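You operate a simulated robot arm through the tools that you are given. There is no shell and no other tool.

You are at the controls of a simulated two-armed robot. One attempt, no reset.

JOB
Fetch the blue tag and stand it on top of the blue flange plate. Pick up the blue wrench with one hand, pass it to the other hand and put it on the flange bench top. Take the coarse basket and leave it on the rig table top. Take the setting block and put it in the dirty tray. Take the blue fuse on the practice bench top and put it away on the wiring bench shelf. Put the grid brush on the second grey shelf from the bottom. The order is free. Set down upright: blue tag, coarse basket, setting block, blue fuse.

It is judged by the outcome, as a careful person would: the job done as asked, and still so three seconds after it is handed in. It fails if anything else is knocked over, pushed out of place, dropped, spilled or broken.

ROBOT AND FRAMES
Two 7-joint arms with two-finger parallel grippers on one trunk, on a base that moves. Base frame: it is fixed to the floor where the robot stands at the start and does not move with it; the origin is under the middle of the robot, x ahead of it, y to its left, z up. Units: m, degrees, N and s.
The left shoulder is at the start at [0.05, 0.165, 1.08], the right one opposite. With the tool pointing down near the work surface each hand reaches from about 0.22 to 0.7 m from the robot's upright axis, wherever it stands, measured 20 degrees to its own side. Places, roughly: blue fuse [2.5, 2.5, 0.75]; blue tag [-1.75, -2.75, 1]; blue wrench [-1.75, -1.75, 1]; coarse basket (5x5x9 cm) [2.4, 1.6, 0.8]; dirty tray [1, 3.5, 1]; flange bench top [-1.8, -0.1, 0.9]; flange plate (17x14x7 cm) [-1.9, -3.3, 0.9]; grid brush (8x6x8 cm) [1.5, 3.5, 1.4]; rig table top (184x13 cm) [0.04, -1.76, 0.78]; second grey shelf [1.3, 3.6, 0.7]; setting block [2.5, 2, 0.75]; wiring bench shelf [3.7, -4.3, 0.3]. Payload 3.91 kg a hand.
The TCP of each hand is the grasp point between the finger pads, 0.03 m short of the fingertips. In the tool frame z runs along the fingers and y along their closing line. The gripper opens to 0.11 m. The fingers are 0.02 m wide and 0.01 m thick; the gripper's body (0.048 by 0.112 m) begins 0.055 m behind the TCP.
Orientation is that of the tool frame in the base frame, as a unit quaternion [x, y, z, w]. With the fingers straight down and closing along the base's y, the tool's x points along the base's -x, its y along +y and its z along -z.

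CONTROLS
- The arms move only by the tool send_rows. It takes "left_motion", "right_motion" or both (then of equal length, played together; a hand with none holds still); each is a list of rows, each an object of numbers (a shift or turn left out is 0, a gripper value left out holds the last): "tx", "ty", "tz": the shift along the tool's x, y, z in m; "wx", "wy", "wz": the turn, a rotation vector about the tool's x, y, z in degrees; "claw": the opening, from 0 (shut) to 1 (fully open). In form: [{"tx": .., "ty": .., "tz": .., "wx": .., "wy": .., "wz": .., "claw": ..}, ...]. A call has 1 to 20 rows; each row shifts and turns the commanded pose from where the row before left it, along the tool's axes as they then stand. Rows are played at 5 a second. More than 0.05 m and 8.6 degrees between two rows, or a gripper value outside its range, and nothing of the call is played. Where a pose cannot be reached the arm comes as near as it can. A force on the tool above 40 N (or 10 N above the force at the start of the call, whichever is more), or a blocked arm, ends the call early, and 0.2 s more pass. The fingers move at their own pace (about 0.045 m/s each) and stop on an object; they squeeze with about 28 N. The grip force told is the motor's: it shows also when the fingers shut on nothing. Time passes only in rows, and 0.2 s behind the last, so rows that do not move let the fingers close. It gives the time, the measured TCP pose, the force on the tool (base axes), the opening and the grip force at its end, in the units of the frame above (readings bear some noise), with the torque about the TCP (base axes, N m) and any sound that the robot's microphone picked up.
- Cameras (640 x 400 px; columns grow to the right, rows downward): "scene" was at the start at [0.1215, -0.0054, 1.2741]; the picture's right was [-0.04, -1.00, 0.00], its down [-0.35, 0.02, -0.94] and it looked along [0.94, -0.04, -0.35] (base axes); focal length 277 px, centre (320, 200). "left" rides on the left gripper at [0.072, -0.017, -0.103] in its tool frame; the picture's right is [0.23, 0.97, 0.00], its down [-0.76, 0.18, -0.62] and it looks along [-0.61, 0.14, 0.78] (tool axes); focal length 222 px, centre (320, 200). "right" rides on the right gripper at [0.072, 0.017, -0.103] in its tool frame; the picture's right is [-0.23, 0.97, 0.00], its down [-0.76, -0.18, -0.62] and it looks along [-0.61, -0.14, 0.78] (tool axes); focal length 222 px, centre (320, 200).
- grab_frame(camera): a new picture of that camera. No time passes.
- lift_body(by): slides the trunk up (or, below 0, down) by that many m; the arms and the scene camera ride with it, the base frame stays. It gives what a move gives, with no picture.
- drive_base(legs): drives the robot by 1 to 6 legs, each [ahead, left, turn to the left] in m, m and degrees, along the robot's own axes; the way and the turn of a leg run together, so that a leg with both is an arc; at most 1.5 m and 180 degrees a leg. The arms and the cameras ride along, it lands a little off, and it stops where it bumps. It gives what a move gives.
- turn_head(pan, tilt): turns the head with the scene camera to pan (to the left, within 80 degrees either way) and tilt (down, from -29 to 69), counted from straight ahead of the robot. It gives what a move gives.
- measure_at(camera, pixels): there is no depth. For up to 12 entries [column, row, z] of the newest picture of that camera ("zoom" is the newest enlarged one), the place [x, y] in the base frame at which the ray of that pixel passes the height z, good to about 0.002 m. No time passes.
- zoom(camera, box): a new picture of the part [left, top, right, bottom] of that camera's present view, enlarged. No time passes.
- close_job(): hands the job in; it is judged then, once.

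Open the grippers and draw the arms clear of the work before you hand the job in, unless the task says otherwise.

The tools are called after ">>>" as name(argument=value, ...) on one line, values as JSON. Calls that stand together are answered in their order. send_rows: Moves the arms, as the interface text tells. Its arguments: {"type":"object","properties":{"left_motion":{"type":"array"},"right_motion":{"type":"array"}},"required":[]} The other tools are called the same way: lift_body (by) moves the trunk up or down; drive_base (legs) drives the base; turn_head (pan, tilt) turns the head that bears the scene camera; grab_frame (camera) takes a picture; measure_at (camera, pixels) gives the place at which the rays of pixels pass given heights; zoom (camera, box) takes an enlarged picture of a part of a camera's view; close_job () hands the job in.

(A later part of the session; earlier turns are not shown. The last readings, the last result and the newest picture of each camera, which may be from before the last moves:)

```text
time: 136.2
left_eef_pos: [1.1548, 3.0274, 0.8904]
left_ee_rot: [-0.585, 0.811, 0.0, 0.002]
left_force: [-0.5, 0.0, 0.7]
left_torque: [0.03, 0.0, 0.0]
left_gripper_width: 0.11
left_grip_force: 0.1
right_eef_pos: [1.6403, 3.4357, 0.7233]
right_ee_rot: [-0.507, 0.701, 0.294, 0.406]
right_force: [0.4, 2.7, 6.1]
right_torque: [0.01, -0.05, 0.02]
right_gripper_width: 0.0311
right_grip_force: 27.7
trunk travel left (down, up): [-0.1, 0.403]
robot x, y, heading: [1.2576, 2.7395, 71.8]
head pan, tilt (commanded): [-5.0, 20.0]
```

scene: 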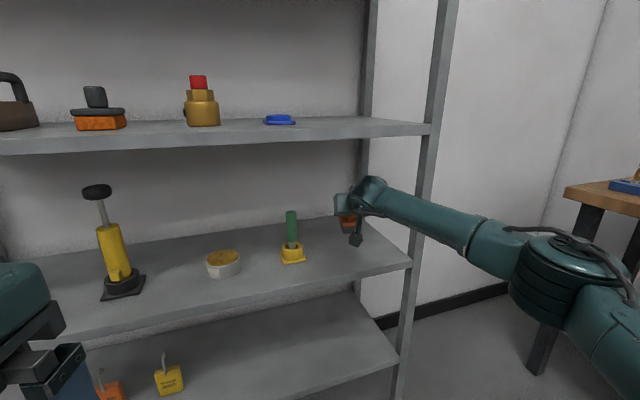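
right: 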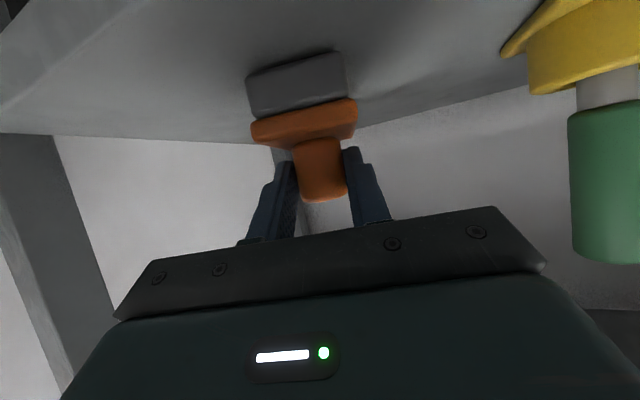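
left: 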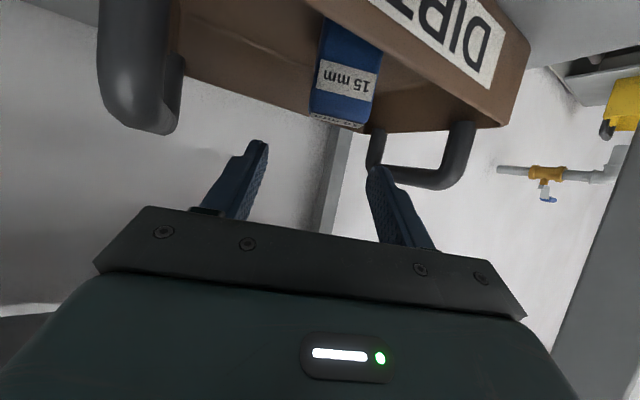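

Contact is felt (+6 N): the brush rests on shelf two. I open the fingers and withdraw along the tool axis, then straight back.

>>> send_rows(right_motion=[{"claw": 0.6}, {}, {}, {}, {"tz": -0.02}, {"tz": -0.02}, {"tz": -0.02}, {}])

>>> grab_frame(camera="right")

>>> grab_frame(camera="scene")

```text
time: 138.0
left_eef_pos: [1.1549, 3.0286, 0.8905]
left_ee_rot: [-0.585, 0.811, 0.0, 0.0]
left_force: [-0.6, -0.2, -0.4]
left_torque: [0.03, 0.0, 0.0]
left_gripper_width: 0.1101
left_grip_force: 0.1
right_eef_pos: [1.6242, 3.3859, 0.7495]
right_ee_rot: [-0.507, 0.701, 0.294, 0.406]
right_force: [0.3, 0.5, -0.1]
right_torque: [0.01, 0.02, -0.02]
right_gripper_width: 0.0659
right_grip_force: 0.1
trunk travel left (down, up): [-0.1, 0.403]
robot x, y, heading: [1.2568, 2.7387, 71.7]
head pan, tilt (commanded): [-5.0, 20.0]
```

```text
taken
```

right: 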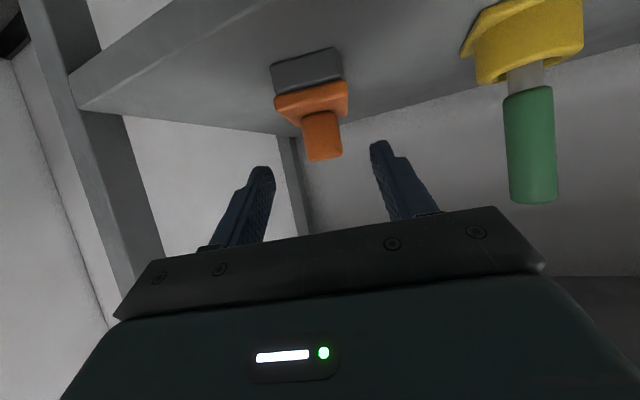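

```text
taken
```

scene: 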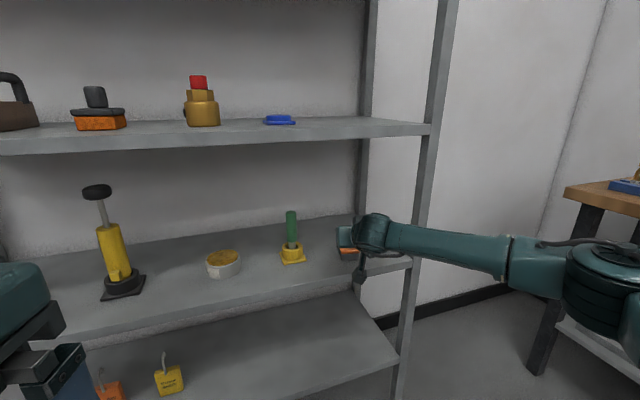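

The brush stands upright on the second shelf. I pull the right hand straight back and drive away from the rack.

>>> send_rows(right_motion=[{"tx": 0.0165, "tz": -0.0286}, {"tx": 0.0165, "tz": -0.0286}, {"tx": 0.0165, "tz": -0.0286}, {"tx": 0.0165, "tz": -0.0286}, {"tx": 0.0165, "tz": -0.0286}, {}])

>>> drive_base(legs=[[-0.4, 0, 0]])

>>> turn_head(pan=0, tilt=20)

>>> grab_frame(camera="scene")

```text
time: 139.4
left_eef_pos: [1.154, 3.0265, 0.8912]
left_ee_rot: [-0.586, 0.811, 0.0, 0.0]
left_force: [0.2, -0.1, 0.0]
left_torque: [0.0, 0.01, 0.0]
left_gripper_width: 0.1101
left_grip_force: 0.0
right_eef_pos: [1.5733, 3.2288, 0.7504]
right_ee_rot: [-0.507, 0.701, 0.294, 0.406]
right_force: [0.1, 0.1, 0.1]
right_torque: [0.02, -0.02, -0.01]
right_gripper_width: 0.0658
right_grip_force: 0.1
trunk travel left (down, up): [-0.1, 0.403]
robot x, y, heading: [1.2562, 2.7433, 71.5]
head pan, tilt (commanded): [-5.0, 20.0]
```

```text
time: 141.9
left_eef_pos: [1.0296, 2.6462, 0.8908]
left_ee_rot: [-0.589, 0.808, 0.0, 0.0]
left_force: [0.1, 0.0, -0.4]
left_torque: [-0.01, -0.01, 0.01]
left_gripper_width: 0.1102
left_grip_force: 0.1
right_eef_pos: [1.4466, 2.8495, 0.7505]
right_ee_rot: [-0.51, 0.7, 0.295, 0.404]
right_force: [-0.9, -0.1, 0.0]
right_torque: [0.01, -0.01, -0.01]
right_gripper_width: 0.066
right_grip_force: 0.0
trunk travel left (down, up): [-0.1, 0.403]
robot x, y, heading: [1.1315, 2.3622, 72.4]
head pan, tilt (commanded): [-5.0, 20.0]
```

```text
time: 142.5
left_eef_pos: [1.0295, 2.6464, 0.89]
left_ee_rot: [-0.589, 0.808, 0.001, 0.0]
left_force: [0.7, -0.1, 0.0]
left_torque: [0.01, 0.01, -0.02]
left_gripper_width: 0.11
left_grip_force: 0.2
right_eef_pos: [1.4462, 2.8507, 0.7506]
right_ee_rot: [-0.51, 0.7, 0.295, 0.404]
right_force: [0.5, -1.1, -0.2]
right_torque: [-0.02, 0.02, 0.02]
right_gripper_width: 0.066
right_grip_force: 0.0
trunk travel left (down, up): [-0.1, 0.403]
robot x, y, heading: [1.1333, 2.3618, 72.1]
head pan, tilt (commanded): [0.0, 20.0]
```

```text
taken
```

scene: 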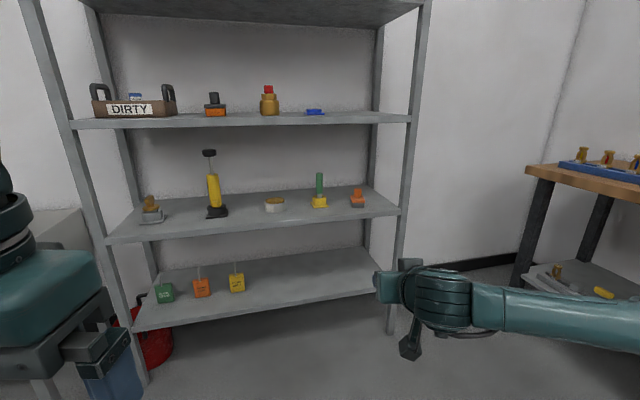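

The brush now stands at (358,198) on the second shelf. Next come fuse and basket: I restore the right hand to straight-down, raise the trunk, and drive to the practice bench in front of the fuse.

>>> lift_body(by=0.25)

>>> send_rows(right_motion=[{"wy": 7.5, "claw": 1}, {"wy": 7.5}, {"wy": 7.5}, {"wy": 7.5}, {"wy": 7.5}, {"wy": 7.5}, {"wy": 7.5}, {"wy": 7.5}, {}])

>>> send_rows(right_motion=[{"tx": 0.04, "tz": -0.025}, {"tx": 0.04, "tz": -0.025}, {"tx": 0.04, "tz": -0.025}, {"tx": 0.04, "tz": -0.025}, {"tx": 0.04, "tz": -0.025}, {"tx": 0.04, "tz": -0.025}, {}])

>>> drive_base(legs=[[0, 0, -72], [0.55, -0.05, 0]])

>>> turn_head(pan=10, tilt=35)

>>> grab_frame(camera="scene")

```text
time: 145.1
left_eef_pos: [1.0293, 2.6479, 1.1406]
left_ee_rot: [-0.588, 0.809, -0.001, 0.0]
left_force: [0.2, -0.2, 0.8]
left_torque: [-0.01, 0.02, -0.02]
left_gripper_width: 0.1101
left_grip_force: 0.0
right_eef_pos: [1.4456, 2.8506, 0.9998]
right_ee_rot: [-0.51, 0.7, 0.294, 0.404]
right_force: [-0.2, 0.6, 0.3]
right_torque: [-0.02, 0.03, 0.03]
right_gripper_width: 0.066
right_grip_force: 0.2
trunk travel left (down, up): [-0.35, 0.153]
robot x, y, heading: [1.1302, 2.3587, 71.8]
head pan, tilt (commanded): [0.0, 20.0]
```

```text
time: 147.1
left_eef_pos: [1.0301, 2.6473, 1.1417]
left_ee_rot: [-0.589, 0.808, 0.001, 0.0]
left_force: [-0.2, 0.3, -0.6]
left_torque: [-0.01, -0.02, -0.02]
left_gripper_width: 0.1101
left_grip_force: 0.1
right_eef_pos: [1.4452, 2.8509, 1.001]
right_ee_rot: [-0.589, 0.808, 0.0, -0.001]
right_force: [-0.2, -0.8, -0.3]
right_torque: [0.01, -0.02, 0.01]
right_gripper_width: 0.1098
right_grip_force: 0.2
trunk travel left (down, up): [-0.35, 0.153]
robot x, y, heading: [1.1335, 2.3572, 72.1]
head pan, tilt (commanded): [0.0, 20.0]
```

```text
time: 148.7
left_eef_pos: [1.0283, 2.6465, 1.1414]
left_ee_rot: [-0.589, 0.808, 0.0, 0.0]
left_force: [0.3, 0.1, -0.7]
left_torque: [-0.01, -0.04, 0.02]
left_gripper_width: 0.1101
left_grip_force: 0.1
right_eef_pos: [1.3717, 2.621, 1.1532]
right_ee_rot: [-0.589, 0.808, 0.0, 0.0]
right_force: [-0.5, -0.4, -0.1]
right_torque: [0.02, -0.01, -0.02]
right_gripper_width: 0.1101
right_grip_force: 0.1
trunk travel left (down, up): [-0.35, 0.153]
robot x, y, heading: [1.1326, 2.358, 72.3]
head pan, tilt (commanded): [0.0, 20.0]
```

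```text
time: 155.0
left_eef_pos: [1.9315, 2.4977, 1.1415]
left_ee_rot: [0.001, 1.0, 0.001, 0.0]
left_force: [0.2, 0.5, 0.0]
left_torque: [-0.01, 0.03, 0.01]
left_gripper_width: 0.1101
left_grip_force: 0.1
right_eef_pos: [2.012, 2.1624, 1.1519]
right_ee_rot: [0.0, 1.0, 0.0, 0.0]
right_force: [0.0, 0.1, 0.0]
right_torque: [0.0, 0.03, 0.0]
right_gripper_width: 0.1101
right_grip_force: 0.0
trunk travel left (down, up): [-0.35, 0.153]
robot x, y, heading: [1.6882, 2.3086, 0.0]
head pan, tilt (commanded): [0.0, 20.0]
```

```text
time: 155.8
left_eef_pos: [1.933, 2.4968, 1.1408]
left_ee_rot: [0.001, 1.0, 0.001, 0.001]
left_force: [0.0, 0.9, 0.3]
left_torque: [0.0, -0.01, 0.04]
left_gripper_width: 0.1099
left_grip_force: 0.0
right_eef_pos: [2.0121, 2.1607, 1.1532]
right_ee_rot: [0.0, 1.0, 0.001, 0.0]
right_force: [0.2, 0.1, -0.2]
right_torque: [-0.01, -0.01, -0.05]
right_gripper_width: 0.1098
right_grip_force: 0.0
trunk travel left (down, up): [-0.35, 0.153]
robot x, y, heading: [1.6903, 2.31, 0.1]
head pan, tilt (commanded): [10.0, 35.0]
```

```text
taken
```

scene: 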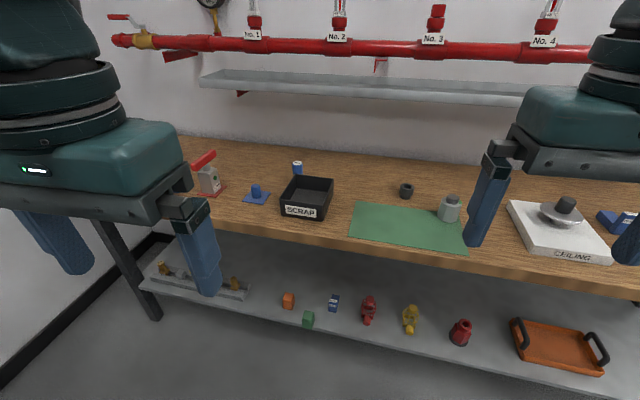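

The fuse shows at (297,167) just behind the SCRAP tray. I drive closer and lift for a steeper view.

>>> drive_base(legs=[[0.24, 0.02, 0]])

>>> turn_head(pan=20, tilt=40)

>>> grab_frame(camera="scene")

>>> grab_frame(camera="left")

```text
time: 157.6
left_eef_pos: [2.1754, 2.5166, 1.14]
left_ee_rot: [0.001, 1.0, 0.0, 0.0]
left_force: [0.7, 0.3, 0.2]
left_torque: [-0.01, 0.03, 0.0]
left_gripper_width: 0.11
left_grip_force: 0.1
right_eef_pos: [2.2548, 2.1819, 1.1523]
right_ee_rot: [0.002, 1.0, 0.001, 0.0]
right_force: [0.3, 0.5, 1.0]
right_torque: [-0.03, 0.02, 0.01]
right_gripper_width: 0.1102
right_grip_force: 0.1
trunk travel left (down, up): [-0.35, 0.153]
robot x, y, heading: [1.931, 2.3266, -0.4]
head pan, tilt (commanded): [10.0, 35.0]
```

```text
time: 158.3
left_eef_pos: [2.1747, 2.5157, 1.1406]
left_ee_rot: [0.002, 1.0, 0.001, 0.002]
left_force: [0.1, 0.6, -0.3]
left_torque: [-0.03, 0.04, 0.04]
left_gripper_width: 0.1101
left_grip_force: 0.0
right_eef_pos: [2.2537, 2.1821, 1.1522]
right_ee_rot: [0.002, 1.0, -0.001, 0.0]
right_force: [1.0, 0.6, 0.4]
right_torque: [0.01, 0.01, -0.02]
right_gripper_width: 0.1102
right_grip_force: 0.1
trunk travel left (down, up): [-0.35, 0.153]
robot x, y, heading: [1.9354, 2.3317, -0.4]
head pan, tilt (commanded): [20.0, 40.0]
```

```text
taken
```

scene: 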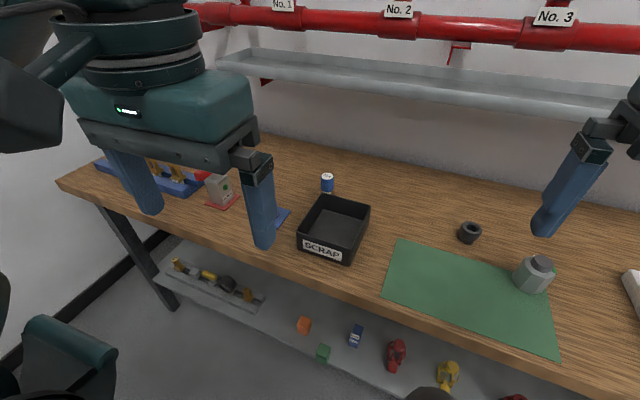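

```text
taken
```

left: 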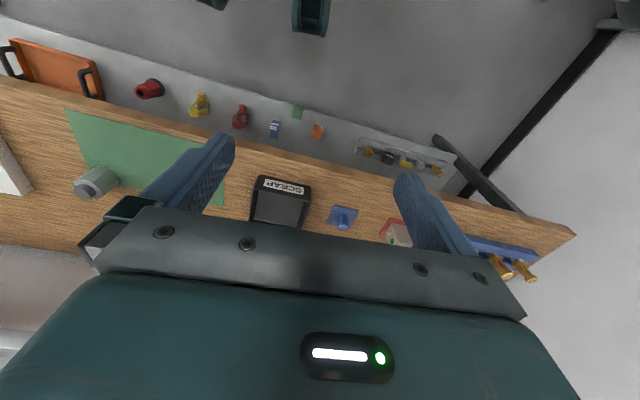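

>>> zoom(camera="scene", box=[270, 160, 390, 270])

>>> measure_at(camera="zoom", pixels=[[270, 160, 0.81], [330, 100, 0.86], [330, 100, 0.87], [160, 400, 0.81], [250, 183, 0.86], [520, 240, 0.86], [440, 330, 0.86], [155, 360, 0.86], [400, 385, 0.86], [440, 395, 0.81]])

```text
3.64 times, centred on (330, 215) of scene
```

zoom: 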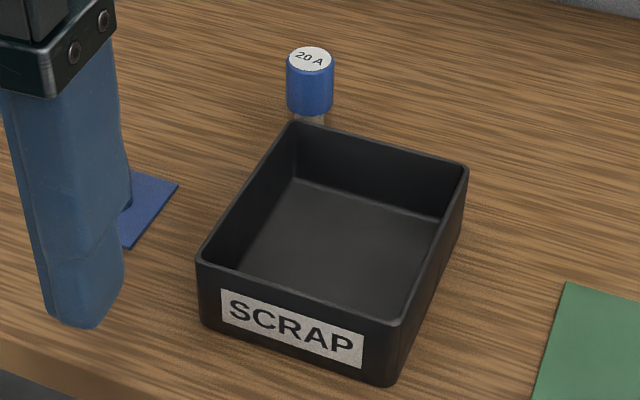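

```text
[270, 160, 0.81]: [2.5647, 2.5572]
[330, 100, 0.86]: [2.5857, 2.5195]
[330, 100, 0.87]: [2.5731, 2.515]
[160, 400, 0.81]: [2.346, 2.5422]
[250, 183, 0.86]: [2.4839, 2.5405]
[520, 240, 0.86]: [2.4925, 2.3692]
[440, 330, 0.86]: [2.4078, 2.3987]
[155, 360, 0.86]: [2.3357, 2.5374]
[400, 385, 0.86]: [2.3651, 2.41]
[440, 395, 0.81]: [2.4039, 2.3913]
```

I take correct pixels from the zoom: fuse top (311,58), tray rim corners (290,122), (467,168), (197,262), (395,325), tray bottom front (203,325), (385,385).

>>> measure_at(camera="zoom", pixels=[[311, 58, 0.86], [311, 58, 0.88], [290, 122, 0.86], [467, 168, 0.86], [197, 262, 0.86], [395, 325, 0.86], [203, 325, 0.81], [385, 385, 0.81], [288, 62, 0.87], [334, 62, 0.87], [311, 115, 0.82]])

>>> send_rows(left_motion=[{"tx": -0.04}, {"tx": -0.04}, {"tx": -0.04}, {"tx": -0.04}, {}])

>>> grab_frame(camera="left")

```text
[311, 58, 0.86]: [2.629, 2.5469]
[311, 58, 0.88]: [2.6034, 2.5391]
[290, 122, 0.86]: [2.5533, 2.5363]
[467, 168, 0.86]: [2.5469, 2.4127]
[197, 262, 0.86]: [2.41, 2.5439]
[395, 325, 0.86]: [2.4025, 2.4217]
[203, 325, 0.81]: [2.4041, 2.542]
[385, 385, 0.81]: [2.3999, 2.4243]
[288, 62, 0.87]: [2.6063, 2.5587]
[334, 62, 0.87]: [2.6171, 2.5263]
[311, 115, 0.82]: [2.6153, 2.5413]
```

```text
time: 159.5
left_eef_pos: [2.3337, 2.517, 1.142]
left_ee_rot: [0.002, 1.0, 0.002, 0.001]
left_force: [0.1, -0.8, -0.2]
left_torque: [-0.01, 0.0, -0.01]
left_gripper_width: 0.1099
left_grip_force: 0.1
right_eef_pos: [2.2541, 2.1809, 1.153]
right_ee_rot: [0.001, 1.0, 0.0, 0.001]
right_force: [-0.3, -0.1, 0.1]
right_torque: [0.02, -0.02, 0.05]
right_gripper_width: 0.1099
right_grip_force: 0.0
trunk travel left (down, up): [-0.35, 0.153]
robot x, y, heading: [1.934, 2.3286, -0.3]
head pan, tilt (commanded): [20.0, 40.0]
```

```text
taken
```

left: 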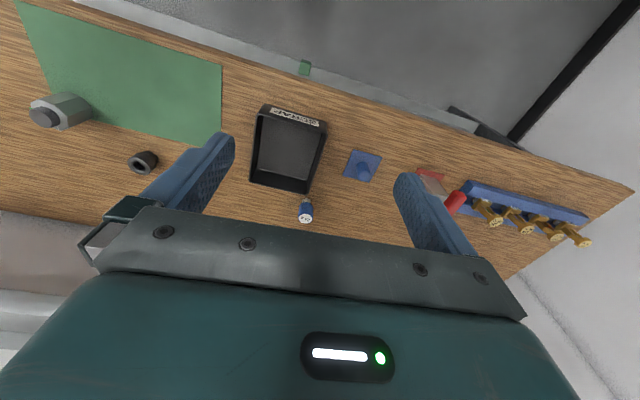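

The tray spans x 2.40–2.55, y 2.415–2.543, rim 0.86; the fuse stands just behind. I zoom on it in the left camera at (306,210).

>>> zoom(camera="left", box=[266, 180, 346, 230])

>>> measure_at(camera="left", pixels=[[306, 219, 0.86], [306, 219, 0.88], [305, 201, 0.81], [310, 194, 0.86], [250, 180, 0.86]])

```text
8.00 times, centred on (306, 205) of left
```

zoom: 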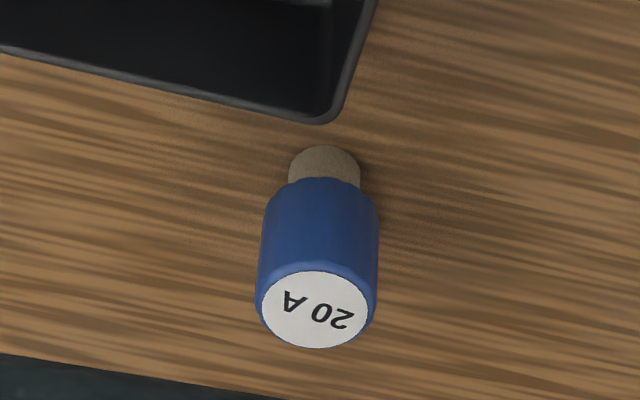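

```text
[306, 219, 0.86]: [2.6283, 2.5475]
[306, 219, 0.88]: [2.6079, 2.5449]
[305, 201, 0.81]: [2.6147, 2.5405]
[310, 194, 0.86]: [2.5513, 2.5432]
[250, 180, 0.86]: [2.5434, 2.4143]
```

The fuse's barrel is 3.4 cm wide, top z≈0.868, center ≈(2.619, 2.545). I yaw the left hand 20° clockwise and tilt 30° so its camera passes left of the tray; I check the blue mount's place too.

>>> measure_at(camera="left", pixels=[[345, 180, 0.81], [373, 182, 0.81], [382, 155, 0.81], [352, 150, 0.81], [366, 176, 0.86]])

>>> send_rows(left_motion=[{"wz": 7}, {"wz": 7}, {"wz": 6}, {"wy": -7.5, "claw": 0.75}, {"wy": -7.5}, {"wy": -7.5}, {"wy": -7.5}, {}])

```text
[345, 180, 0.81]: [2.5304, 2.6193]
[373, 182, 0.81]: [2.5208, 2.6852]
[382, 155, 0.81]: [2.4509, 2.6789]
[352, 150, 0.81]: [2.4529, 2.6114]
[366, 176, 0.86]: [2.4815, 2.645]
```

```text
time: 161.3
left_eef_pos: [2.3353, 2.5148, 1.1414]
left_ee_rot: [0.17, 0.951, -0.044, 0.256]
left_force: [-0.5, 0.0, 0.5]
left_torque: [0.01, 0.01, -0.01]
left_gripper_width: 0.0823
left_grip_force: 0.0
right_eef_pos: [2.254, 2.1808, 1.1524]
right_ee_rot: [0.002, 1.0, 0.0, 0.0]
right_force: [0.2, 0.0, -0.4]
right_torque: [0.02, 0.0, 0.02]
right_gripper_width: 0.1101
right_grip_force: 0.2
trunk travel left (down, up): [-0.35, 0.153]
robot x, y, heading: [1.9321, 2.33, -0.2]
head pan, tilt (commanded): [20.0, 40.0]
```

Orientation is as planned (heading -20°, tilt 30°). I move to the pre-grasp point 12 cm short of the fuse along the tool axis.

>>> send_rows(left_motion=[{"tx": -0.01076, "ty": 0.01784, "tz": 0.03751}, {"tx": -0.01076, "ty": 0.01784, "tz": 0.03751}, {"tx": -0.01076, "ty": 0.01784, "tz": 0.03751}, {"tx": -0.01076, "ty": 0.01784, "tz": 0.03751}, {"tx": -0.01076, "ty": 0.01784, "tz": 0.03751}, {"tx": -0.01076, "ty": 0.01784, "tz": 0.03751}, {"tx": -0.01076, "ty": 0.01784, "tz": 0.03751}, {}])

>>> grab_frame(camera="left")

>>> grab_frame(camera="scene")

```text
time: 163.1
left_eef_pos: [2.5613, 2.5637, 0.9517]
left_ee_rot: [0.169, 0.951, -0.045, 0.256]
left_force: [0.3, 0.4, -0.6]
left_torque: [0.0, 0.02, -0.02]
left_gripper_width: 0.0825
left_grip_force: 0.1
right_eef_pos: [2.2531, 2.1824, 1.1526]
right_ee_rot: [0.002, 1.0, 0.0, 0.0]
right_force: [1.3, 1.0, -0.4]
right_torque: [0.02, 0.02, -0.01]
right_gripper_width: 0.1101
right_grip_force: 0.0
trunk travel left (down, up): [-0.35, 0.153]
robot x, y, heading: [1.9312, 2.3291, -0.4]
head pan, tilt (commanded): [20.0, 40.0]
```

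```text
taken
```

left: 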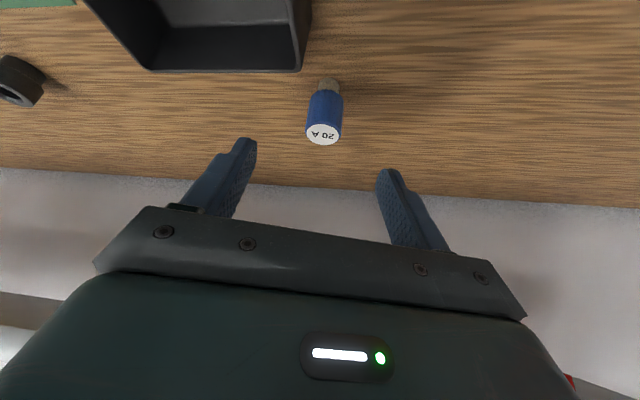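

```text
taken
```

scene: 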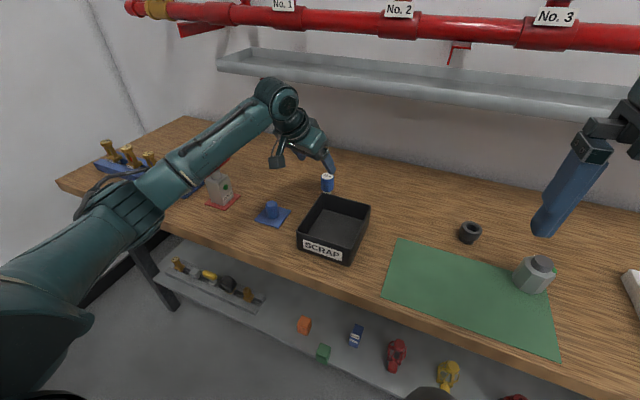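

I refine the fuse's position from this close view: top at (324,134), base at about (330,83).

>>> zoom(camera="left", box=[284, 65, 364, 150])

>>> measure_at(camera="left", pixels=[[323.5, 134, 0.86], [323.5, 134, 0.868], [323.5, 134, 0.875], [329, 86, 0.81], [330, 78, 0.81], [300, 70, 0.86]])

>>> measure_at(camera="scene", pixels=[[327.5, 176.5, 0.86], [327.5, 176.5, 0.868], [327.5, 176.5, 0.875]])

```text
4.71 times, centred on (324, 108) of left
```

zoom: 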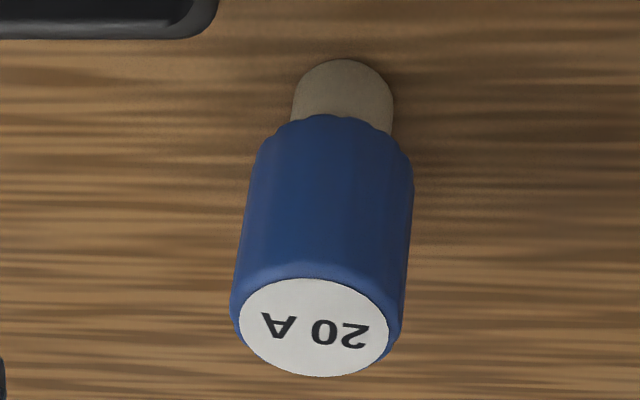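

```text
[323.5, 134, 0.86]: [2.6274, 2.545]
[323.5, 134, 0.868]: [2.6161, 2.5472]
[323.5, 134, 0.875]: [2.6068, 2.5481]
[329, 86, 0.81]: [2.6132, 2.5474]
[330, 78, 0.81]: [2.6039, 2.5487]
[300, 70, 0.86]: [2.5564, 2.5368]
```

```text
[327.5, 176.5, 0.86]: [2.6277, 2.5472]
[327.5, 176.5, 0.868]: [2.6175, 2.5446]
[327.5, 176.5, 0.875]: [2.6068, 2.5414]
```

The fuse center is (2.618, 2.546). I advance 0.119 m along the tool axis and close on the barrel.

>>> send_rows(left_motion=[{"tz": 0.03, "ty": 0.0027}, {"tz": 0.03}, {"tz": 0.03}, {"tz": 0.018}, {"tz": 0.0108}, {}])

>>> grab_frame(camera="left")

```text
time: 164.5
left_eef_pos: [2.6177, 2.5457, 0.8489]
left_ee_rot: [0.17, 0.951, -0.045, 0.255]
left_force: [0.0, 0.9, -0.5]
left_torque: [0.03, -0.02, -0.01]
left_gripper_width: 0.0826
left_grip_force: 0.1
right_eef_pos: [2.2529, 2.1823, 1.1525]
right_ee_rot: [0.002, 1.0, 0.0, 0.001]
right_force: [0.1, 0.3, 0.2]
right_torque: [-0.02, -0.01, 0.02]
right_gripper_width: 0.1102
right_grip_force: 0.1
trunk travel left (down, up): [-0.35, 0.153]
robot x, y, heading: [1.9352, 2.3248, -0.0]
head pan, tilt (commanded): [20.0, 40.0]
```

```text
taken
```

left: 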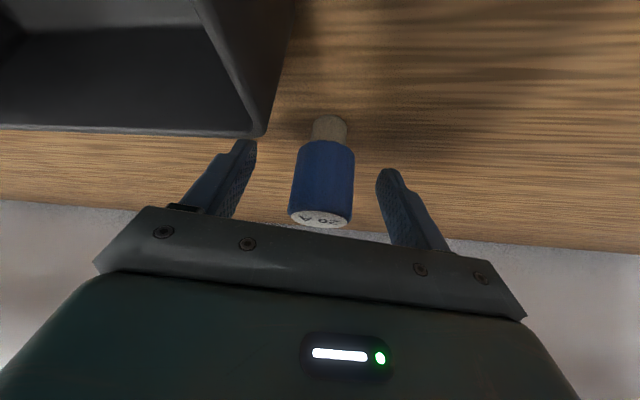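

The fuse sits centrally between the fingers. I close and lift slowly 2 cm.

>>> send_rows(left_motion=[{"claw": 0.0}, {}, {}, {}, {}, {}, {}, {"tx": -0.0025, "tz": -0.0043}, {"tx": -0.0025, "tz": -0.0043}, {"tx": -0.0025, "tz": -0.0043}, {"tx": -0.0025, "tz": -0.0043}, {}])

>>> grab_frame(camera="left")

```text
time: 167.1
left_eef_pos: [2.6186, 2.5451, 0.8691]
left_ee_rot: [0.17, 0.951, -0.045, 0.255]
left_force: [-0.3, -0.5, -0.7]
left_torque: [-0.04, 0.01, 0.02]
left_gripper_width: 0.0347
left_grip_force: 27.7
right_eef_pos: [2.2539, 2.1801, 1.1542]
right_ee_rot: [0.001, 1.0, 0.0, -0.001]
right_force: [0.2, -0.2, 0.1]
right_torque: [0.01, 0.03, 0.01]
right_gripper_width: 0.1099
right_grip_force: 0.1
trunk travel left (down, up): [-0.35, 0.153]
robot x, y, heading: [1.9341, 2.3297, -0.2]
head pan, tilt (commanded): [20.0, 40.0]
```

```text
taken
```

left: 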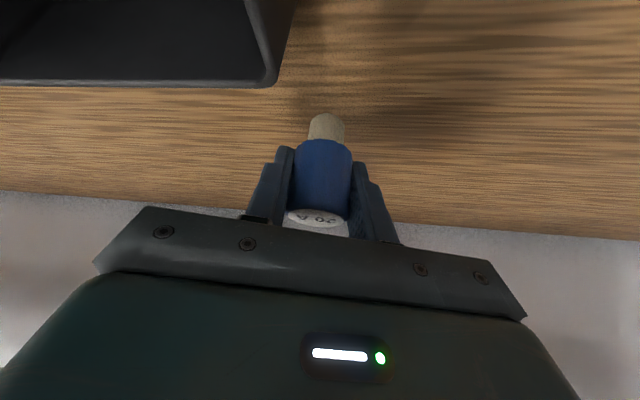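

The fuse is held (34.7 mm). I lift it to about z=1.12 and pull it back over the bench edge.

>>> send_rows(left_motion=[{"tx": -0.0075, "tz": -0.013}, {"tx": -0.0125, "tz": -0.0217}, {"tx": -0.0125, "tz": -0.0217}, {"tx": -0.0125, "tz": -0.0217}, {"tx": -0.0125, "tz": -0.0217}, {"tx": -0.0125, "tz": -0.0217}, {"tx": -0.0125, "tz": -0.0217}, {"tx": -0.0125, "tz": -0.0217}, {"tx": -0.0125, "tz": -0.0217}, {"tx": -0.0125, "tz": -0.0217}, {"tx": 0.0244, "ty": -0.0102, "tz": -0.0142}, {"tx": 0.0326, "ty": -0.0136, "tz": -0.0189}, {"tx": 0.0326, "ty": -0.0136, "tz": -0.0189}, {"tx": 0.0326, "ty": -0.0136, "tz": -0.0189}, {"tx": 0.0326, "ty": -0.0136, "tz": -0.0189}, {"tx": 0.0326, "ty": -0.0136, "tz": -0.0189}, {"tx": 0.0326, "ty": -0.0136, "tz": -0.0189}, {}])

>>> grab_frame(camera="left")

```text
time: 170.9
left_eef_pos: [2.3465, 2.549, 1.1088]
left_ee_rot: [0.169, 0.951, -0.044, 0.255]
left_force: [0.5, -0.5, -0.7]
left_torque: [0.0, -0.03, -0.01]
left_gripper_width: 0.0343
left_grip_force: 28.2
right_eef_pos: [2.2525, 2.1827, 1.1524]
right_ee_rot: [0.001, 1.0, 0.0, 0.0]
right_force: [0.0, -0.4, 0.8]
right_torque: [0.01, -0.02, -0.01]
right_gripper_width: 0.1101
right_grip_force: 0.0
trunk travel left (down, up): [-0.35, 0.153]
robot x, y, heading: [1.9361, 2.3322, -0.1]
head pan, tilt (commanded): [20.0, 40.0]
```

```text
taken
```

left: 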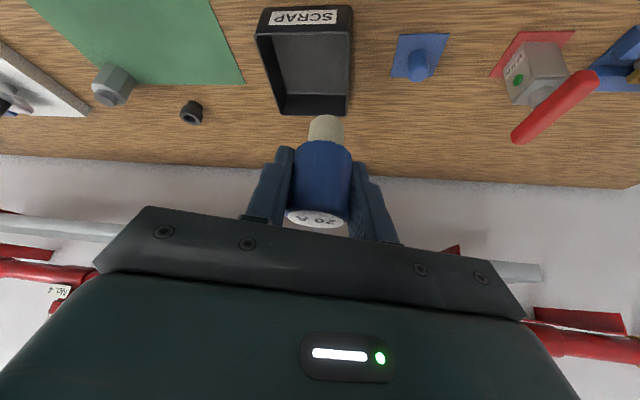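

Fuse secure. I sidestep right along the bench to bring the right hand to the basket.

>>> drive_base(legs=[[-0.02, -0.53, 0]])

>>> turn_head(pan=-20, tilt=45)

>>> grab_frame(camera="scene")

>>> grab_frame(camera="right")

```text
time: 176.1
left_eef_pos: [2.3243, 2.0218, 1.1099]
left_ee_rot: [0.169, 0.951, -0.044, 0.254]
left_force: [0.2, 0.1, -1.0]
left_torque: [-0.01, -0.02, 0.0]
left_gripper_width: 0.0346
left_grip_force: 27.9
right_eef_pos: [2.2309, 1.6544, 1.1534]
right_ee_rot: [0.002, 1.0, 0.0, 0.0]
right_force: [-0.1, 0.1, 0.4]
right_torque: [0.03, -0.01, -0.02]
right_gripper_width: 0.11
right_grip_force: 0.1
trunk travel left (down, up): [-0.35, 0.153]
robot x, y, heading: [1.9079, 1.8042, -0.6]
head pan, tilt (commanded): [20.0, 40.0]
```

```text
time: 177.1
left_eef_pos: [2.3244, 2.0213, 1.1099]
left_ee_rot: [0.17, 0.951, -0.045, 0.255]
left_force: [0.1, -1.1, -0.3]
left_torque: [-0.01, 0.0, 0.01]
left_gripper_width: 0.0344
left_grip_force: 28.2
right_eef_pos: [2.2311, 1.6545, 1.1524]
right_ee_rot: [0.002, 1.0, 0.0, 0.0]
right_force: [-1.4, 0.3, 0.6]
right_torque: [-0.05, -0.01, -0.01]
right_gripper_width: 0.1101
right_grip_force: 0.0
trunk travel left (down, up): [-0.35, 0.153]
robot x, y, heading: [1.9099, 1.8037, -0.1]
head pan, tilt (commanded): [-20.0, 45.0]
```

```text
taken
```

scene: 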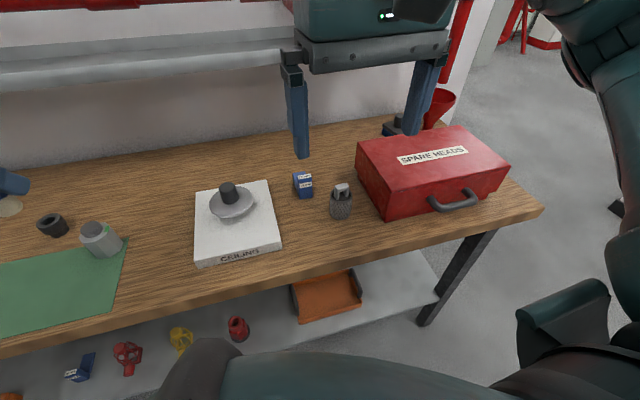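

```text
taken
```

right: 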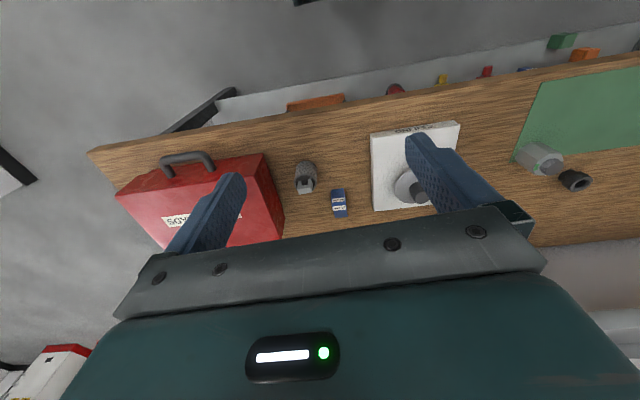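

The basket stands at scene (341,200), between the 25 mm block and the red case. I zoom both views to measure it and its neighbours.

>>> zoom(camera="scene", box=[280, 150, 400, 230])

>>> zoom(camera="right", box=[260, 140, 360, 225])

```text
5.00 times, centred on (340, 190) of scene
```

zoom: 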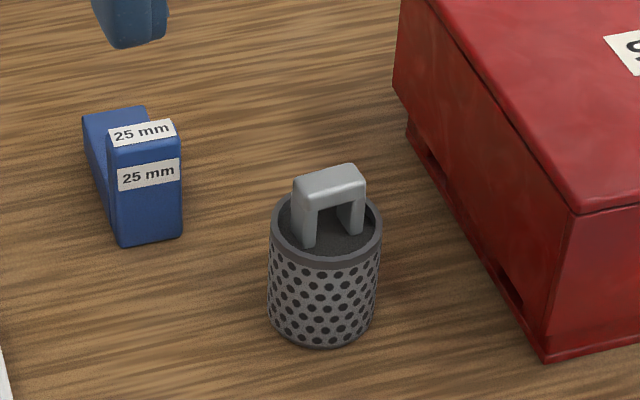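

```text
4.71 times, centred on (310, 182) of right
```

zoom: 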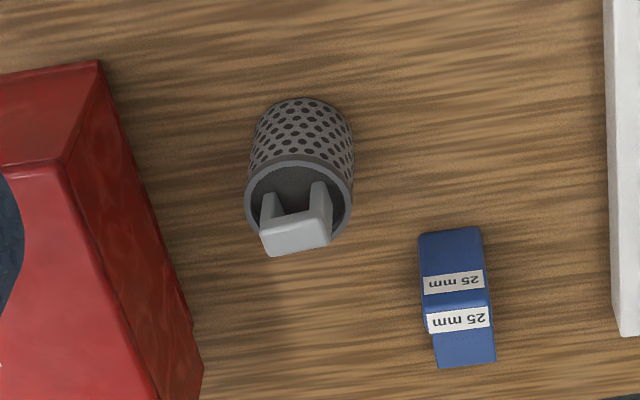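

I measure basket rim/base, case edge and 25 mm block in the right zoom.

>>> measure_at(camera="zoom", pixels=[[300, 98, 0.81], [247, 190, 0.87], [352, 190, 0.87], [300, 198, 0.87], [297, 240, 0.9], [262, 235, 0.9], [330, 220, 0.9], [205, 372, 0.81], [103, 60, 0.87], [425, 240, 0.87], [440, 365, 0.83], [488, 232, 0.87]])

>>> zoom(camera="scene", box=[280, 150, 400, 230])

>>> measure_at(camera="zoom", pixels=[[320, 347, 0.81], [270, 235, 0.87], [382, 225, 0.87], [327, 225, 0.87], [330, 175, 0.9], [547, 362, 0.81], [408, 135, 0.81], [182, 240, 0.81], [120, 245, 0.81]])

```text
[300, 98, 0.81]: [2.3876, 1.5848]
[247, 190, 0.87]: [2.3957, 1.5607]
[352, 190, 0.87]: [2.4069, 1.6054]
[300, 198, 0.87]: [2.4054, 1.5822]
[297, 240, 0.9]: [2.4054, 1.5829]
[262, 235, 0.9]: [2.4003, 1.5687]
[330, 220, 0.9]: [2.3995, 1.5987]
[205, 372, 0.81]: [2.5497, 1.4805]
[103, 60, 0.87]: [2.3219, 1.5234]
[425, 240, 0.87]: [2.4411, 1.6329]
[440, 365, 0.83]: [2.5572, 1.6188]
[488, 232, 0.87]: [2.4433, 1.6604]
```

```text
5.00 times, centred on (340, 190) of scene
```

zoom: 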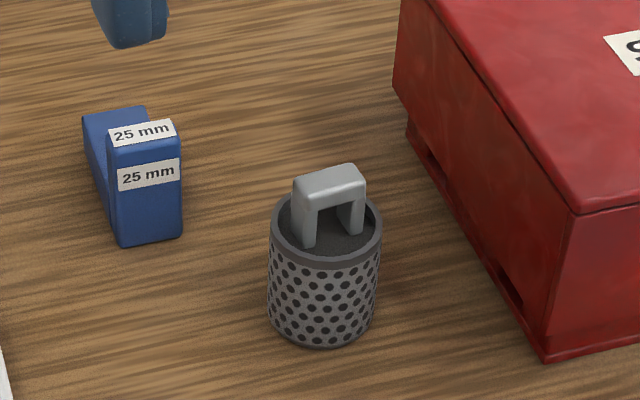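

```text
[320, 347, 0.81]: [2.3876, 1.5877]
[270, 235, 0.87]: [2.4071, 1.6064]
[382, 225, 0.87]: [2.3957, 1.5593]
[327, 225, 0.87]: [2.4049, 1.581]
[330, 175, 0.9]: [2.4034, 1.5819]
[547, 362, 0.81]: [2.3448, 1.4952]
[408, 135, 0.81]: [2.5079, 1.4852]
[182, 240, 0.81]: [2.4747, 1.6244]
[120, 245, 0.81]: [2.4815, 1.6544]
```

Both views agree: basket center ≈(2.408, 1.583), rim z=0.87, handle top 0.90, case edge at y≈1.49. I bring the right hand above it with fingers straight down and 8.5 cm opening.

>>> send_rows(right_motion=[{"tx": -0.0295, "ty": -0.0119, "tz": 0.0253, "claw": 0.77}, {"tx": -0.0295, "ty": -0.0119, "tz": 0.0253}, {"tx": -0.0295, "ty": -0.0119, "tz": 0.0253}, {"tx": -0.0295, "ty": -0.0119, "tz": 0.0253}, {"tx": -0.0295, "ty": -0.0119, "tz": 0.0253}, {"tx": -0.0295, "ty": -0.0119, "tz": 0.0253}, {}])

>>> grab_frame(camera="right")

>>> measure_at(camera="right", pixels=[[320, 200, 0.87]])

```text
time: 178.7
left_eef_pos: [2.3247, 2.0223, 1.1098]
left_ee_rot: [0.17, 0.951, -0.045, 0.255]
left_force: [-0.6, -0.1, -0.8]
left_torque: [-0.03, -0.05, 0.02]
left_gripper_width: 0.0342
left_grip_force: 28.3
right_eef_pos: [2.4092, 1.5825, 1.001]
right_ee_rot: [0.002, 1.0, 0.0, 0.001]
right_force: [0.4, 0.0, 0.9]
right_torque: [0.04, -0.03, 0.01]
right_gripper_width: 0.0846
right_grip_force: 0.1
trunk travel left (down, up): [-0.35, 0.153]
robot x, y, heading: [1.9109, 1.8, -0.3]
head pan, tilt (commanded): [-20.0, 45.0]
```

```text
taken
```

right: 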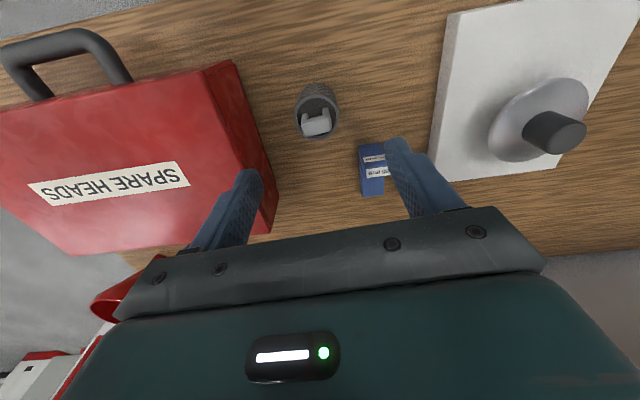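

```text
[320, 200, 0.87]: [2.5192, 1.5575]
```

I check the basket once more from here: rim around (317,107), handle top (316,124).

>>> zoom(camera="right", box=[280, 70, 360, 150])

>>> measure_at(camera="zoom", pixels=[[120, 225, 0.87], [470, 210, 0.87], [300, 130, 0.87], [290, 270, 0.9], [185, 300, 0.9], [385, 270, 0.9]])

```text
5.00 times, centred on (320, 110) of right
```

zoom: 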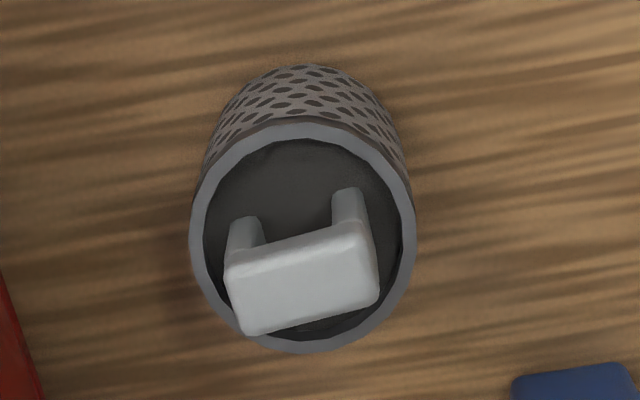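

```text
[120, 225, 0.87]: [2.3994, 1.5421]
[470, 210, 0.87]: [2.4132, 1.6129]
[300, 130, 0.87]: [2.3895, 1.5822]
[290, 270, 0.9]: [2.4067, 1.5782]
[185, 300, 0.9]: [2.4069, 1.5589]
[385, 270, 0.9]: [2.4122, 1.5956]
```

The basket center is (2.409, 1.580). I descend to z=0.853 and close.

>>> send_rows(right_motion=[{"ty": -0.002, "tz": 0.03}, {"tz": 0.03}, {"tz": 0.03}, {"tz": 0.03}, {"tz": 0.018}, {"tz": 0.01}, {}])

>>> grab_frame(camera="right")

>>> grab_frame(camera="scene")

```text
time: 180.3
left_eef_pos: [2.3248, 2.0224, 1.1089]
left_ee_rot: [0.17, 0.951, -0.046, 0.255]
left_force: [-0.7, 0.2, -0.5]
left_torque: [0.0, -0.02, -0.01]
left_gripper_width: 0.034
left_grip_force: 28.0
right_eef_pos: [2.4082, 1.5796, 0.852]
right_ee_rot: [0.002, 1.0, 0.0, 0.0]
right_force: [0.2, 0.2, 0.2]
right_torque: [0.05, 0.03, -0.01]
right_gripper_width: 0.0846
right_grip_force: 0.1
trunk travel left (down, up): [-0.35, 0.153]
robot x, y, heading: [1.9121, 1.8025, -0.3]
head pan, tilt (commanded): [-20.0, 45.0]
```

```text
taken
```

right: 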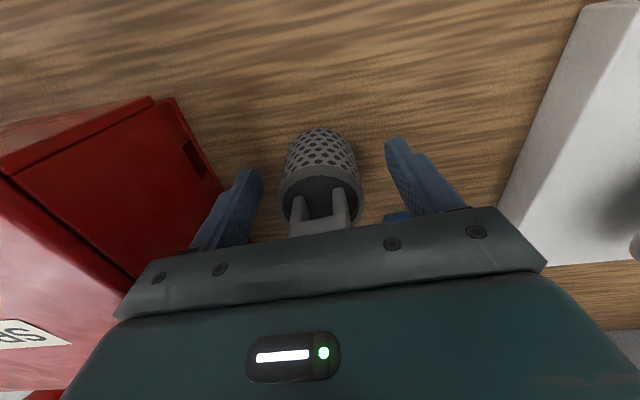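

```text
taken
```

scene: 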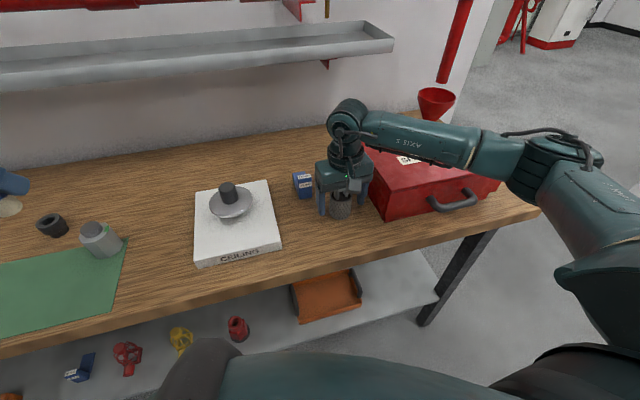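

The fingers straddle the basket without touching neighbours. I close and lift slowly.

>>> send_rows(right_motion=[{"claw": 0.0}, {}, {}, {}, {}, {}, {"tz": -0.005}, {"tz": -0.005}, {"tz": -0.01}, {}])

>>> grab_frame(camera="right")

```text
time: 182.5
left_eef_pos: [2.3244, 2.0232, 1.1108]
left_ee_rot: [0.17, 0.951, -0.044, 0.255]
left_force: [-0.1, -0.2, -0.5]
left_torque: [0.0, -0.01, 0.01]
left_gripper_width: 0.0341
left_grip_force: 27.5
right_eef_pos: [2.4073, 1.5799, 0.8724]
right_ee_rot: [0.002, 1.0, 0.0, -0.001]
right_force: [0.3, -0.7, -0.1]
right_torque: [0.06, 0.02, 0.02]
right_gripper_width: 0.0488
right_grip_force: 27.8
trunk travel left (down, up): [-0.35, 0.153]
robot x, y, heading: [1.9123, 1.8014, -0.4]
head pan, tilt (commanded): [-20.0, 45.0]
```

```text
taken
```

right: 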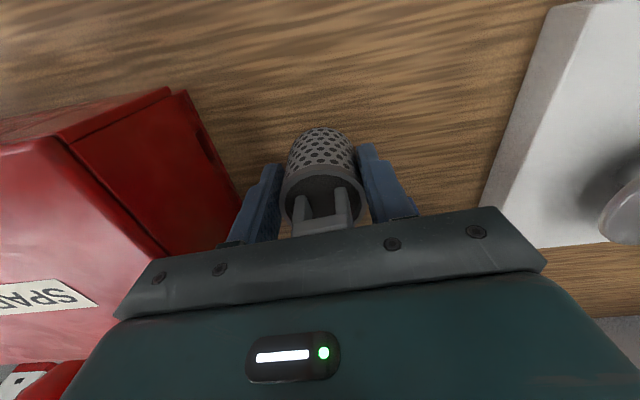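

The basket is held (48.8 mm). I lift it to z≈1.12 and pull it back toward the robot.

>>> send_rows(right_motion=[{"tz": -0.02}, {"tz": -0.03}, {"tz": -0.03}, {"tz": -0.035}, {"tz": -0.035}, {"tz": -0.035}, {"tz": -0.035}, {"tz": -0.03}, {"tx": 0.03}, {"tx": 0.04}, {"tx": 0.04}, {"tx": 0.03}, {}])

>>> drive_base(legs=[[-0.6, 0, 0]])

>>> turn_head(pan=-70, tilt=20)

>>> grab_frame(camera="scene")

>>> grab_frame(camera="right")

```text
time: 185.3
left_eef_pos: [2.3247, 2.0224, 1.1093]
left_ee_rot: [0.17, 0.951, -0.045, 0.255]
left_force: [0.7, 0.4, -1.5]
left_torque: [-0.02, 0.01, 0.02]
left_gripper_width: 0.0344
left_grip_force: 28.1
right_eef_pos: [2.2675, 1.5797, 1.1211]
right_ee_rot: [0.002, 1.0, -0.001, -0.001]
right_force: [0.0, 0.0, -1.6]
right_torque: [-0.06, -0.01, -0.01]
right_gripper_width: 0.0492
right_grip_force: 28.6
trunk travel left (down, up): [-0.35, 0.153]
robot x, y, heading: [1.9073, 1.8023, -0.1]
head pan, tilt (commanded): [-20.0, 45.0]
```

```text
time: 188.8
left_eef_pos: [1.7062, 2.0248, 1.1102]
left_ee_rot: [0.17, 0.951, -0.045, 0.254]
left_force: [-0.6, 0.1, -0.4]
left_torque: [0.0, 0.02, -0.01]
left_gripper_width: 0.0342
left_grip_force: 28.2
right_eef_pos: [1.6493, 1.5834, 1.1212]
right_ee_rot: [0.002, 1.0, 0.0, 0.0]
right_force: [0.1, -0.3, -0.8]
right_torque: [-0.03, 0.0, 0.01]
right_gripper_width: 0.0488
right_grip_force: 27.9
trunk travel left (down, up): [-0.35, 0.153]
robot x, y, heading: [1.2915, 1.8027, -0.2]
head pan, tilt (commanded): [-20.0, 45.0]
```

```text
time: 190.0
left_eef_pos: [1.7068, 2.0252, 1.1088]
left_ee_rot: [0.17, 0.951, -0.044, 0.255]
left_force: [-0.3, 0.1, -0.8]
left_torque: [0.0, -0.01, -0.02]
left_gripper_width: 0.0342
left_grip_force: 28.1
right_eef_pos: [1.6498, 1.5826, 1.1217]
right_ee_rot: [0.002, 1.0, 0.0, 0.001]
right_force: [0.1, 0.3, -0.7]
right_torque: [0.01, 0.04, 0.01]
right_gripper_width: 0.0491
right_grip_force: 28.2
trunk travel left (down, up): [-0.35, 0.153]
robot x, y, heading: [1.2908, 1.8067, -0.5]
head pan, tilt (commanded): [-70.0, 20.0]
```

```text
taken
```

scene: 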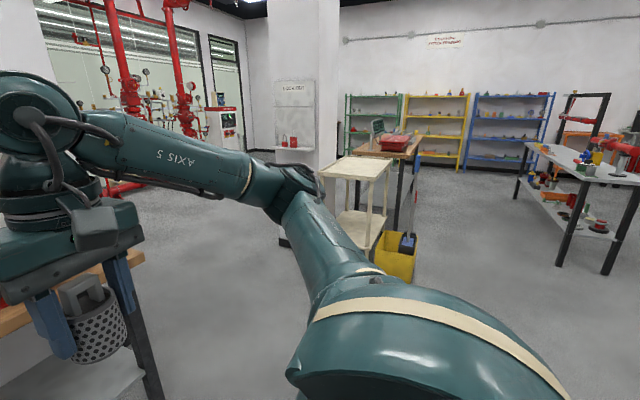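

```text
taken
```

right: 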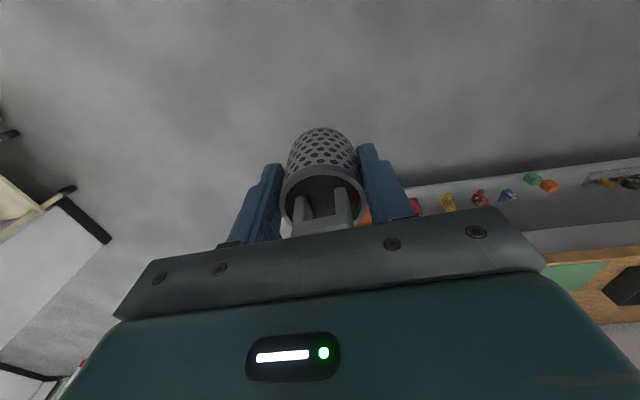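

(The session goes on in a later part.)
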